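You operate a simulated robot arm through the tools that you are given. There is no shell and no other tool. Be economical: measure what you need, move in short steps, check, and stop when the job is done.

Carry out the task below with a simulated robot arm. There is one attempt and no reset: what you move stays moved.

TASK
Slide the orange gauge along the low bench until it stands next to the orange brush.
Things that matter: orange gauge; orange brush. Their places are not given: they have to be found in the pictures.

It is judged by the outcome, as a careful person would: the job done as asked, and still so three seconds after it is handed in. It fails if anything else is knocked over, pushed out of place, dropped, spilled or broken.

THE ROBOT
A 6-joint arm with a two-finger parallel gripper, fixed in place. Base frame: the origin is at the foot of the arm, x ahead of it, y to its left, z up; the work surface is at about z = 70. Lengths are in cm, angles in degrees, forces in N, time in s.
With the tool pointing down near the work surface it reaches from about 22 to 62 cm from the base axis. Its first joint turns from -66.0 to 66.0 degrees. Payload 2.7 kg.
Tool frame: the origin (TCP) lies between the finger pads and is the grasp point; the fingertips stand 2.3 cm ahead of it; z points along the fingers, y is the line along which they close. The gripper opens to 9.4 cm. The fingers are 3.8 cm wide and 1 cm thick; the gripper's body (5.4 by 9.6 cm) begins 3.9 cm behind the TCP.
Orientation is that of the tool frame in the base frame, as a unit quaternion [w, x, y, z]. With the fingers straight down and closing along the base's y, the tool's x points along the base's -x, its y along +y and its z along -z.

THE INTERFACE
- The arm moves only by the tool jog_arm. Its argument "moves" is a list of rows, each a list of 2 entries, a list of its own where there are three numbers: the shift along the tool's x, y, z in cm, then the turn, a rotation vector about the tool's x, y, z in degrees. In form: [[[x, y, z], [rx, ry, rz]], ...]. A call has 1 to 20 rows; each row is the pose to reach, as a shift and turn from the pose commanded when the call began, along the tool's axes at that moment. "hand" is the finger opening in cm, from 0 to 9.4, set as the call begins (left out, the last holds). A row lasts 0.2 s, in which the tool goes at most 5 cm and 8.6 degrees; a call with a longer step from one row to the next is refused whole, and so is a gripper value outside its range. A pose out of reach is approached as far as the arm can. The call stops where the force on the tool passes 40 N (or 10 N more than at its start, if that is more) or the arm is blocked; 0.2 s more then pass. The fingers move at their own pace (about 4.5 cm/s each) and stop on an object; they squeeze with about 44 N. The grip force told is the motor's: it shows also when the fingers shut on nothing. Time passes only in rows, and 0.2 s behind the last, so rows that repeat a pose let the fingers close. It gives the time, the measured TCP pose, the force on the tool (base axes), the opening and the grip force at its end, in the units of the frame above (readings bear some noise), and new pictures: "show" is both (left out), scene, wrist or none.
- Cameras (640 x 400 px; columns grow to the right, rows downward): "scene" is fixed at [5.09, -41.86, 140.11]; the picture's right is [0.93, -0.36, 0.00], its down [-0.21, -0.56, -0.80] and it looks along [0.28, 0.75, -0.60] (base axes); focal length 308 px, centre (320, 200). "wrist" rides on the gripper at [-3.9, 0, -4.4] in the tool frame; the picture's right is [0.00, -1.00, 0.00], its down [0.97, 0.00, -0.24] and it looks along [0.24, 0.00, 0.97] (tool axes); focal length 218 px, centre (320, 200).
- measure_at(camera, pixels): for up to 12 pixels [column, row] of the newest picture of that camera ("zoom" is the newest enlarged one), the place [x, y, z] in the base frame of the surface seen there, good to about 0.3 cm. No time passes.
- inspect(camera, box): a new picture of the part [left, top, right, bottom] of that camera's present view, enlarged. No time passes.
- sign_off(): hands the job in; it is judged then, once.

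Work in short steps. Measure before you move; look again where a grasp or a placing could have gone wrong, and mend it. You have 60 turns and 100 pictures in all, the two below and enlarged ones among them. Open the gripper and draw the arm clear of the work before you hand the job in, unless the task says otherwise; then end with one line.

The tools are called after "Emit:" as a command line: name --argument value ..., lists and objects as JSON in quotes. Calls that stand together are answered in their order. jog_arm: Moves the arm, as the interface text tells. Its arguments: {"type":"object","properties":{"moves":{"type":"array","items":{"type":"array"}},"hand":{"type":"number"},"show":{"type":"string","enum":["both","scene","wrist","none"]}},"required":["moves"]} The other tools are called the same way: measure_at (camera, pixels) gives the place of the surface under pixels of a picture; inspect (camera, box) takes an enlarged picture of a part of a camera's view; sign_off () hands the job in.

At the start:

```text
t: 0.0
position: [36.81, 13.72, 94.6]
orientation: [0.0, 0.0, 1.0, 0.001]
force: [-0.6, -0.4, 0.5]
finger_gap: 9.4
grasp_force: 0.1
```

scene: 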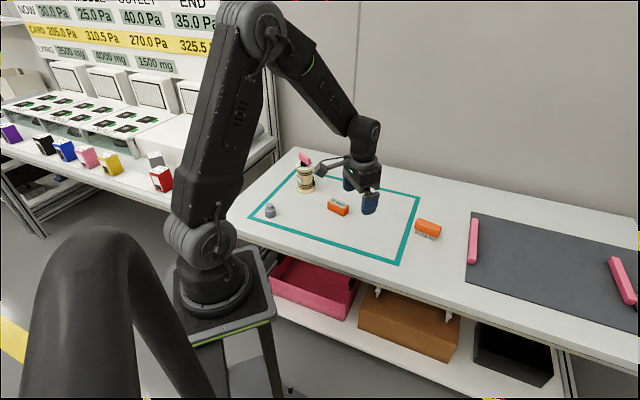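
wrist: 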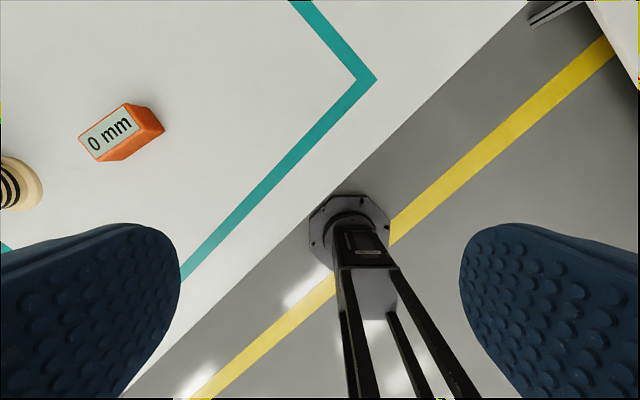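

I see two orange items, at about (338,207) and (428,228). I'll enlarge the view to tell them apart.

Emit:
inspect --camera "scene" --box '[230, 140, 460, 284]'

Emit:
measure_at --camera "scene" --pixels '[[338, 204], [428, 225], [306, 180], [270, 210], [305, 160], [400, 264], [419, 197], [248, 217], [440, 260], [473, 240]]'

```text
2.78 times, centred on (345, 212) of scene
```

zoom: 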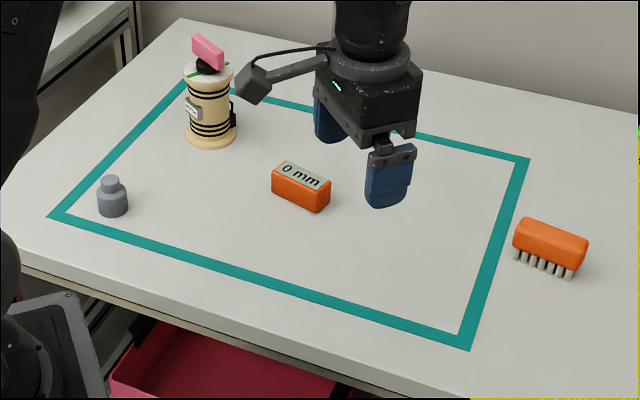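

```text
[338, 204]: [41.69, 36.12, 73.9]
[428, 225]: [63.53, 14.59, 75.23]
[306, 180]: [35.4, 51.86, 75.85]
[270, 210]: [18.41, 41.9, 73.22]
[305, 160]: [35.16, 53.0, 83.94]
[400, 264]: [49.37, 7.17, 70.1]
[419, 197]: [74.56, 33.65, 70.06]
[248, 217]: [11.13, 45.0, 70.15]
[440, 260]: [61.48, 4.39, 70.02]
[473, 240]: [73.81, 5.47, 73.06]
```

The gauge (display "0 mm") sits at zoom (300,187) and the brush at (550,248). I'll measure their outlines.

Emit:
measure_at --camera "zoom" --pixels '[[275, 166], [284, 162], [329, 182], [323, 189], [274, 176], [302, 205], [321, 211], [328, 205], [300, 177], [273, 190]]'

Emit:
measure_at --camera "zoom" --pixels '[[520, 219], [587, 238], [581, 254], [514, 235], [516, 245], [572, 265], [517, 258], [570, 279], [552, 232], [545, 245]]'

Emit:
inspect --camera "scene" --box '[400, 200, 464, 240]'

```text
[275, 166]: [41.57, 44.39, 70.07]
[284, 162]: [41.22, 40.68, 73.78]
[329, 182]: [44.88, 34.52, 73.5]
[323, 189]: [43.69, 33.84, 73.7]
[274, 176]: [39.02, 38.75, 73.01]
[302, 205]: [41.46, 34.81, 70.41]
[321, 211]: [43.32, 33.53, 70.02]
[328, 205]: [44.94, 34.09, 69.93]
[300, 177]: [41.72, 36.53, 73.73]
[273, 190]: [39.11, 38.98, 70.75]
```

```text
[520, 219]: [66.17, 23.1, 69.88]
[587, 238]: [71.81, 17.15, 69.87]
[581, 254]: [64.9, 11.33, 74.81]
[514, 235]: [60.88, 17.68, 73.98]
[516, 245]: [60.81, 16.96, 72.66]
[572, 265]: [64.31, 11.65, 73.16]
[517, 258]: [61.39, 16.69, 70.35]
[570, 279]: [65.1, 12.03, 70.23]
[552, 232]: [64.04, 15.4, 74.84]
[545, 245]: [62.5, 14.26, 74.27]
```

```text
10.00 times, centred on (432, 220) of scene
```

zoom: 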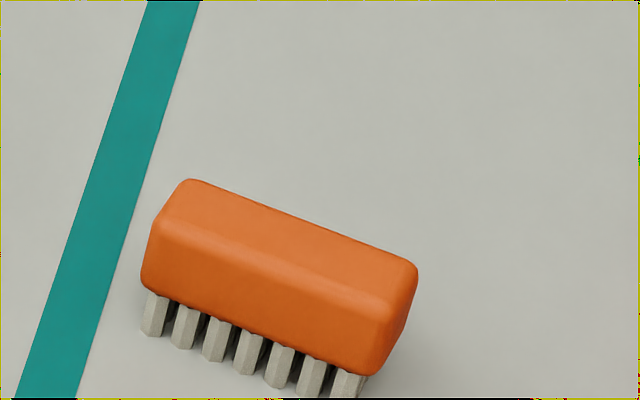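

Next I'll refine the brush outline from this zoom. I'll also check the grey attachment beside the gripper near scene (320,170), and the spool, for clearance.

Emit:
measure_at --camera "zoom" --pixels '[[195, 185], [158, 225], [410, 262], [380, 318], [290, 248], [155, 330], [350, 390], [148, 285], [362, 370], [270, 310]]'

Emit:
measure_at --camera "scene" --pixels '[[320, 170], [335, 165], [349, 158], [352, 185], [370, 200], [365, 170], [312, 180], [298, 185]]'

```text
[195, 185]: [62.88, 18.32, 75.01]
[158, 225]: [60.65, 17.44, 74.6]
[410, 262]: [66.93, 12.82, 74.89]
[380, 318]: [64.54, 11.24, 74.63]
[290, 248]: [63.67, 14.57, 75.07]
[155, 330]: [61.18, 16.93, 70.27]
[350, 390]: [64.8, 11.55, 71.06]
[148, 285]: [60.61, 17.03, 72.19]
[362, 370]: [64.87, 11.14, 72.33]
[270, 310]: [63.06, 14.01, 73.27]
```

```text
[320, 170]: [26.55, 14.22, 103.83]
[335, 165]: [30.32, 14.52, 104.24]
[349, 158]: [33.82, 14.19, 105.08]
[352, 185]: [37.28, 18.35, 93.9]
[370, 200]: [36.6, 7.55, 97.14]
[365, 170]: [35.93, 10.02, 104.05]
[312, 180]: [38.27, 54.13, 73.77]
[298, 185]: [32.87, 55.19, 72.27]
```

The brush is centred at about (63.75,14.95), with its long axis at -56°. The gauge is at about (41.9,36.7), with its axis at -50°. I'll move above the gauge and turn the fingers to close along its length.

Emit:
jog_arm --moves '[[[-0.7, 3.3, 1.4], [0, 0, -6]], [[-1.4, 6.6, 2.8], [0, 0, -12]], [[-2.1, 9.9, 4.1], [0, 0, -18]], [[-2.9, 13.1, 5.5], [0, 0, -24]], [[-3.6, 16.4, 6.9], [0, 0, -30]], [[-4.3, 19.7, 8.2], [0, 0, -35]], [[-5.1, 23.0, 9.6], [0, 0, -40]], [[-5.1, 23.0, 9.6], [0, 0, -40]]]' --hand 9.4

```text
t: 1.8
position: [41.72, 36.72, 84.88]
orientation: [0.0, -0.343, 0.939, 0.0]
force: [0.3, 0.0, 0.1]
finger_gap: 9.39
grasp_force: 0.2
```

scene: 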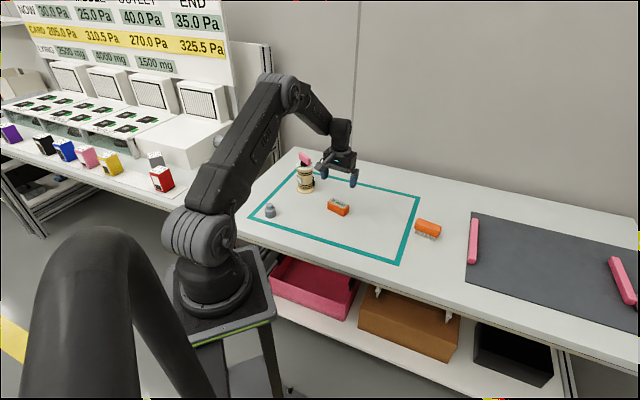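
wrist: 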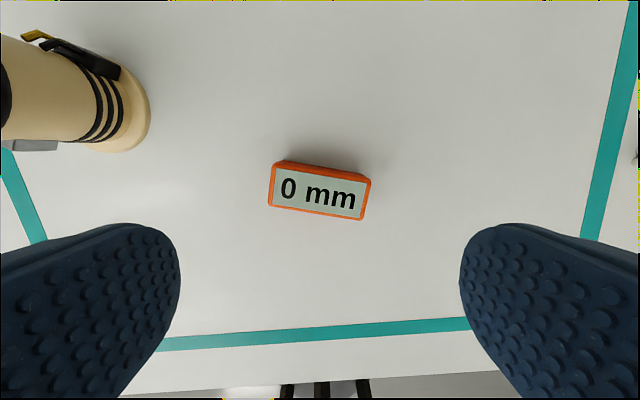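

The gauge lies at wrist (320,190), tilted about 9° from the finger line. I'll measure its corners.

Emit:
measure_at --camera "wrist" --pixels '[[279, 166], [367, 181], [361, 216], [271, 202], [320, 190], [320, 172], [317, 208]]'

```text
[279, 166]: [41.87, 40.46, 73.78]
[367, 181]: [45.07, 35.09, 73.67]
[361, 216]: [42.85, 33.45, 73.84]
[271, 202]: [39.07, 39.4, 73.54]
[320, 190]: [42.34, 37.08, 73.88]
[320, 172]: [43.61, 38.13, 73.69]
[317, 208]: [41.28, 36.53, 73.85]
```

Gauge centre is (42.2,37.1), length 6.8, width 2.8, axis at about -58.5°. I'll turn back 8.5° and descend, with the TCP about 0.5 cm toward the base side of the gauge.

Emit:
jog_arm --moves '[[[0, 0, 0], [0, 0, 4.5]], [[0, 0.1, 2], [0, 0, 8.5]], [[0, 0.1, 5], [0, 0, 8.5]], [[0, 0.1, 8], [0, 0, 8.5]], [[0, 0.1, 9.5], [0, 0, 8.5]], [[0, 0.1, 9.5], [0, 0, 8.5]]]'

```text
t: 3.2
position: [41.73, 36.81, 75.51]
orientation: [0.0, -0.271, 0.963, -0.001]
force: [-0.3, -0.5, 1.1]
finger_gap: 9.42
grasp_force: 0.0
```

scene: 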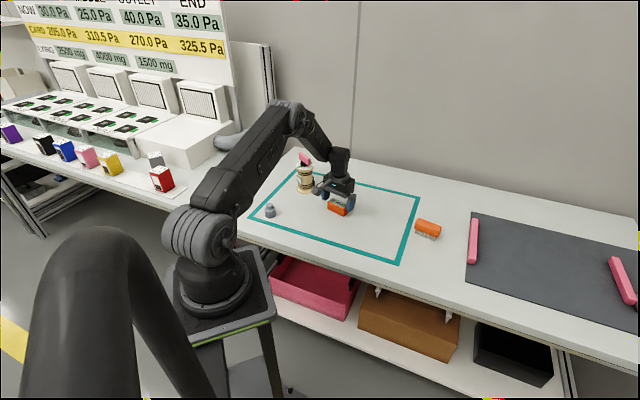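
wrist: 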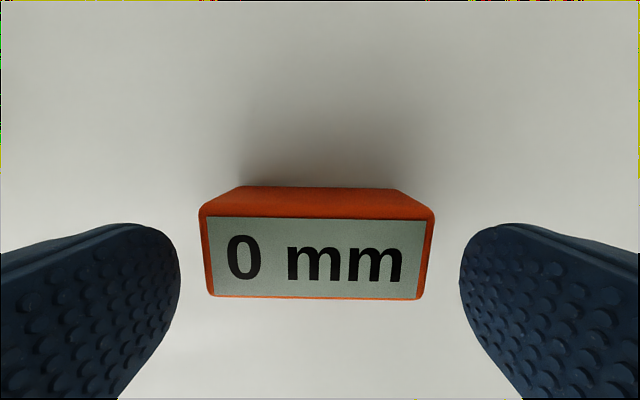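

The gauge is aligned and centred between the fingers. I'll go down 2.7 cm to TCP z≈72.8.

Emit:
jog_arm --moves '[[[0, 0, 1.4], [0, 0, 0]], [[0, 0, 2.4], [0, 0, 0]], [[0, 0, 2.7], [0, 0, 0]], [[0, 0, 2.7], [0, 0, 0]]]' --show "none"

Emit:
jog_arm --moves '[[[0, 0, 0], [0, 0, 0]], [[0, 0, 0], [0, 0, 0]], [[0, 0, 0], [0, 0, 0]], [[0, 0, 0], [0, 0, 0]]]' --hand 6.0

```text
t: 4.2
position: [41.75, 36.97, 72.74]
orientation: [0.001, -0.271, 0.963, -0.001]
force: [-0.5, -0.4, -0.3]
finger_gap: 9.38
grasp_force: 0.0
```

```text
t: 5.2
position: [41.74, 36.8, 72.75]
orientation: [0.0, -0.271, 0.962, 0.001]
force: [-0.4, 0.3, 0.8]
finger_gap: 7.43
grasp_force: 44.0
```

scene: 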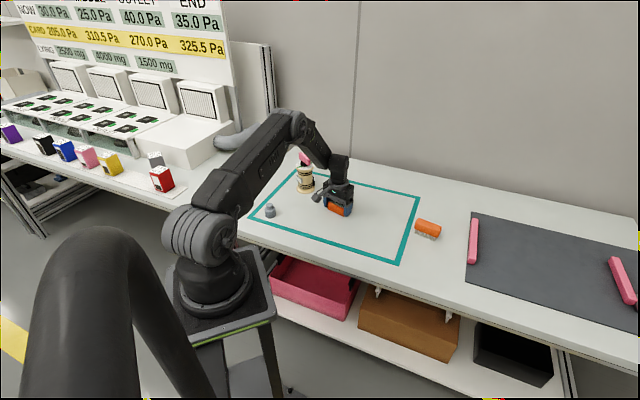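
wrist: 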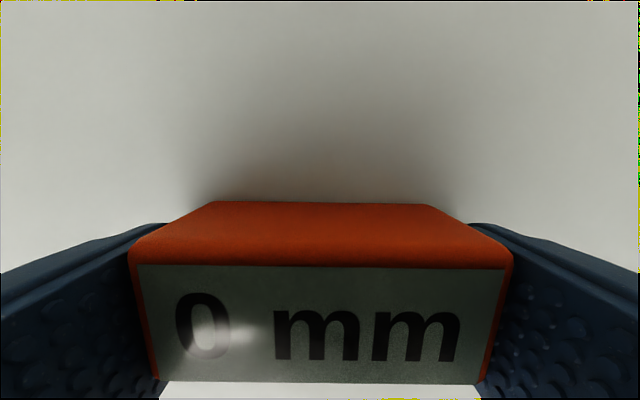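

The gauge is held (gap 7.4, 44 N). I'll slide it along the bench roughly parallel to the brush, stopping partway to check.

Emit:
jog_arm --moves '[[[0, -1.5, 0], [0, 0, 0]], [[0, -3.5, 0], [0, 0, 0]], [[0, -6, 0], [0, 0, 0]], [[0, -8.5, 0], [0, 0, 0]], [[0, -11, 0], [0, 0, -1]], [[0, -13.5, 0], [0, 0, -2]], [[0, -16, 0], [0, 0, -3]], [[0, -17.5, 0], [0, 0, -3]], [[0, -18, 0], [0, 0, -3]], [[0, -18, 0], [0, 0, -3]]]'

```text
t: 7.4
position: [51.24, 21.47, 72.74]
orientation: [0.0, -0.297, 0.955, 0.001]
force: [-0.5, 0.7, -0.1]
finger_gap: 7.45
grasp_force: 44.4
```

scene: 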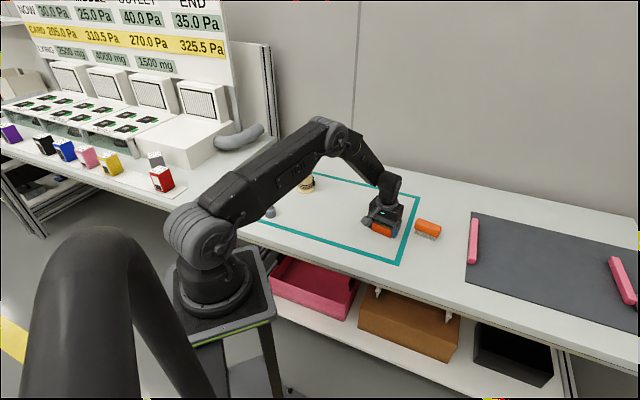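
wrist: 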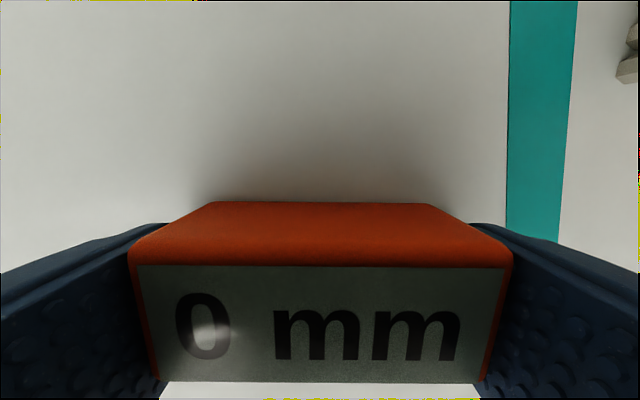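

The slide is going cleanly and the brush's bristles are at wrist (630,60). I'll continue along the tool's y until I'm abreast of the brush, then look before closing the gap.

Emit:
jog_arm --moves '[[[0, -1.5, 0], [0, 0, 0]], [[0, -3.5, 0], [0, 0, 0]], [[0, -5.5, 0], [0, 0, 0]], [[0, -7.5, 0], [0, 0, 0]], [[0, -9.5, 0], [0, 0, 0]], [[0, -11, 0], [0, 0, 0]], [[0, -11.4, 0], [0, 0, 0]], [[0, -11.4, 0], [0, 0, 0]]]'

```text
t: 9.2
position: [57.64, 12.0, 72.76]
orientation: [0.0, -0.297, 0.955, 0.0]
force: [-0.2, 0.5, -0.2]
finger_gap: 7.43
grasp_force: 44.5
```

scene: 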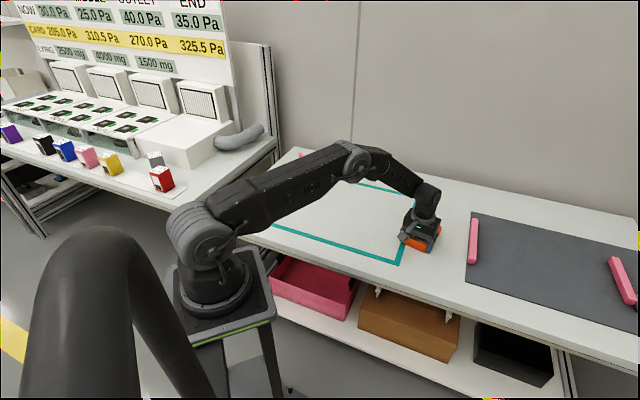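
wrist: 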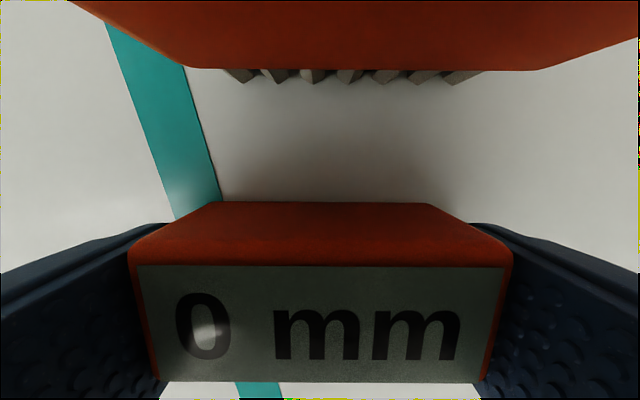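

Parallel and abreast of the brush. I'll measure the gap between the facing sides.

Emit:
measure_at --camera "wrist" --pixels '[[320, 240], [320, 208], [250, 60], [340, 60], [450, 60], [340, 76], [240, 78], [450, 80]]'

```text
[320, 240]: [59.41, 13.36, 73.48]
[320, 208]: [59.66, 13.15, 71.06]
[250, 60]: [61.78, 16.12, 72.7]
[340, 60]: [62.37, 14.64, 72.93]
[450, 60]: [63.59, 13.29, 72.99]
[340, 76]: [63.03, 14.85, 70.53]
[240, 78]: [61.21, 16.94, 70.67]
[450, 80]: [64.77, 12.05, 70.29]
```

The gap is about 3.0 cm, so I'll advance 2.2 cm in small steps to leave just under 1 cm.

Emit:
jog_arm --moves '[[[-0.5, 0, 0], [0, 0, 0]], [[-1.1, 0, 0], [0, 0, 0]], [[-1.7, 0, 0], [0, 0, 0]], [[-2.1, 0, 0], [0, 0, 0]], [[-2.2, 0, 0], [0, 0, 0]], [[-2.2, 0, 0], [0, 0, 0]]]'

```text
t: 10.6
position: [59.52, 13.11, 72.85]
orientation: [0.0, -0.296, 0.955, -0.001]
force: [0.4, -0.6, 0.4]
finger_gap: 7.43
grasp_force: 43.9
```

scene: 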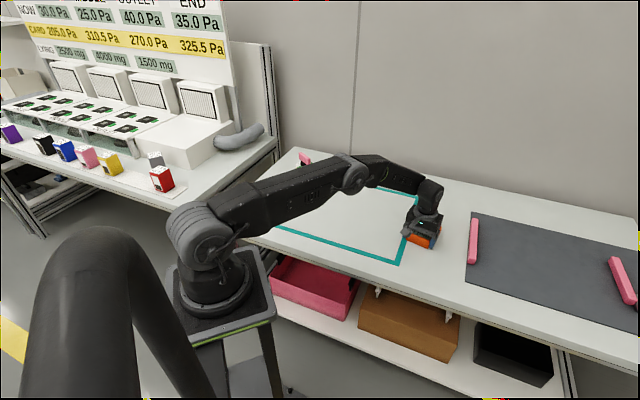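
wrist: 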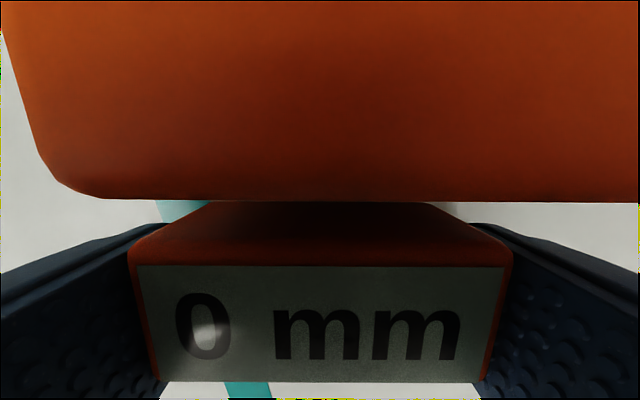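

The gauge now stands right beside the brush and no contact force shows. I'll open the fingers and then lift straight up.

Emit:
jog_arm --moves '[[[0, 0, 0], [0, 0, 0]], [[0, 0, 0], [0, 0, 0]], [[0, 0, 0], [0, 0, 0]]]' --hand 9.4 --show "none"

Emit:
jog_arm --moves '[[[0, 0, -1], [0, 0, 0]], [[0, 0, -2.5], [0, 0, 0]], [[0, 0, -4.5], [0, 0, 0]], [[0.5, 0, -8], [0, 0, 0]], [[4, 0, -11], [0, 0, 0]], [[8, 0, -13], [0, 0, 0]], [[12, 0, -15], [0, 0, 0]], [[16, 0, -17], [0, 0, 0]], [[16, 0, -17], [0, 0, 0]]]'

```text
t: 11.4
position: [59.49, 13.24, 72.73]
orientation: [0.001, -0.296, 0.955, -0.001]
force: [1.1, 0.0, 0.2]
finger_gap: 9.39
grasp_force: 0.1
```

```text
t: 13.4
position: [46.08, 4.02, 89.67]
orientation: [0.0, -0.296, 0.955, 0.0]
force: [0.0, -0.4, -0.4]
finger_gap: 9.41
grasp_force: 0.1
```

scene: 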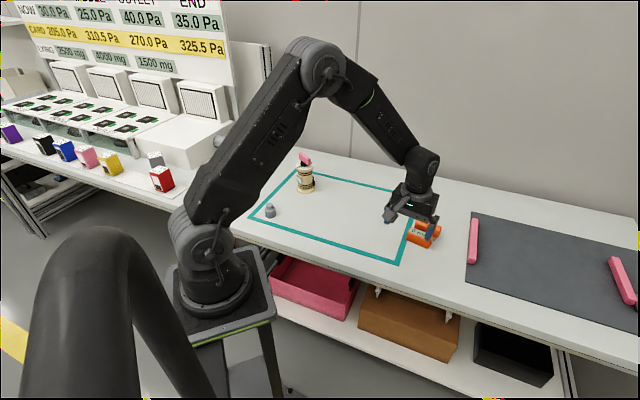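
wrist: 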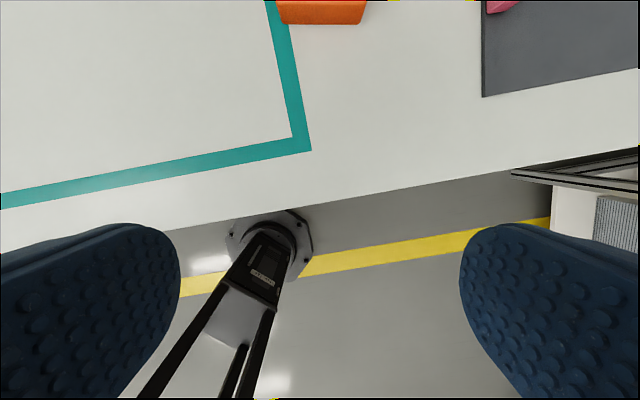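

The arm hides the result, so I'll move it aside and check.

Emit:
jog_arm --moves '[[[0.4, 3.3, -1], [0, 0, 0]], [[0.8, 6.6, -2], [0, 0, 0]], [[1.3, 10, -3], [0, 0, 0]], [[1.7, 13.3, -4], [0, 0, 0]], [[1.7, 13.3, -4], [0, 0, 0]]]' --show "none"

Emit:
inspect --camera "scene" --box '[360, 190, 488, 270]'

Emit:
inspect --camera "scene" --box '[230, 140, 460, 284]'

```text
t: 14.6
position: [37.41, 14.38, 93.77]
orientation: [0.0, -0.296, 0.955, 0.0]
force: [-1.1, 0.1, -0.3]
finger_gap: 9.4
grasp_force: 0.1
```

```text
5.00 times, centred on (424, 230) of scene
```

zoom: 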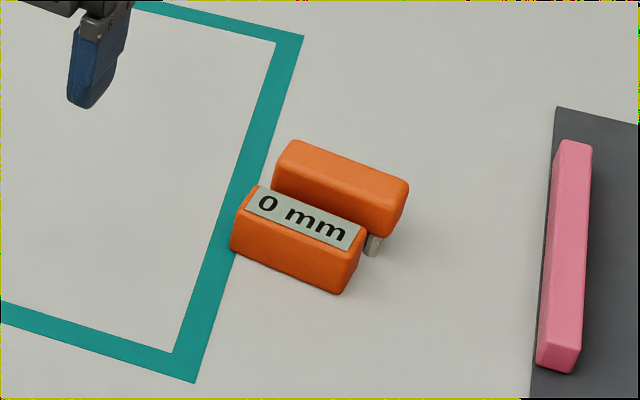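

```text
2.78 times, centred on (345, 212) of scene
```

zoom: 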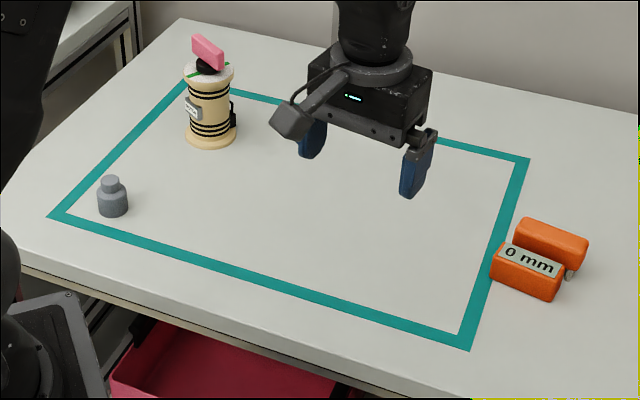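

The gauge stands upright alongside the brush. The brush, spool and weight are where they were, and the arm is clear, so I'm handing in.

Emit:
sign_off

```text
The job is handed in.
```

The orange gauge now stands beside the orange brush, parallel to it with a gap of about 1 cm; nothing else was moved, and the arm is open and clear.
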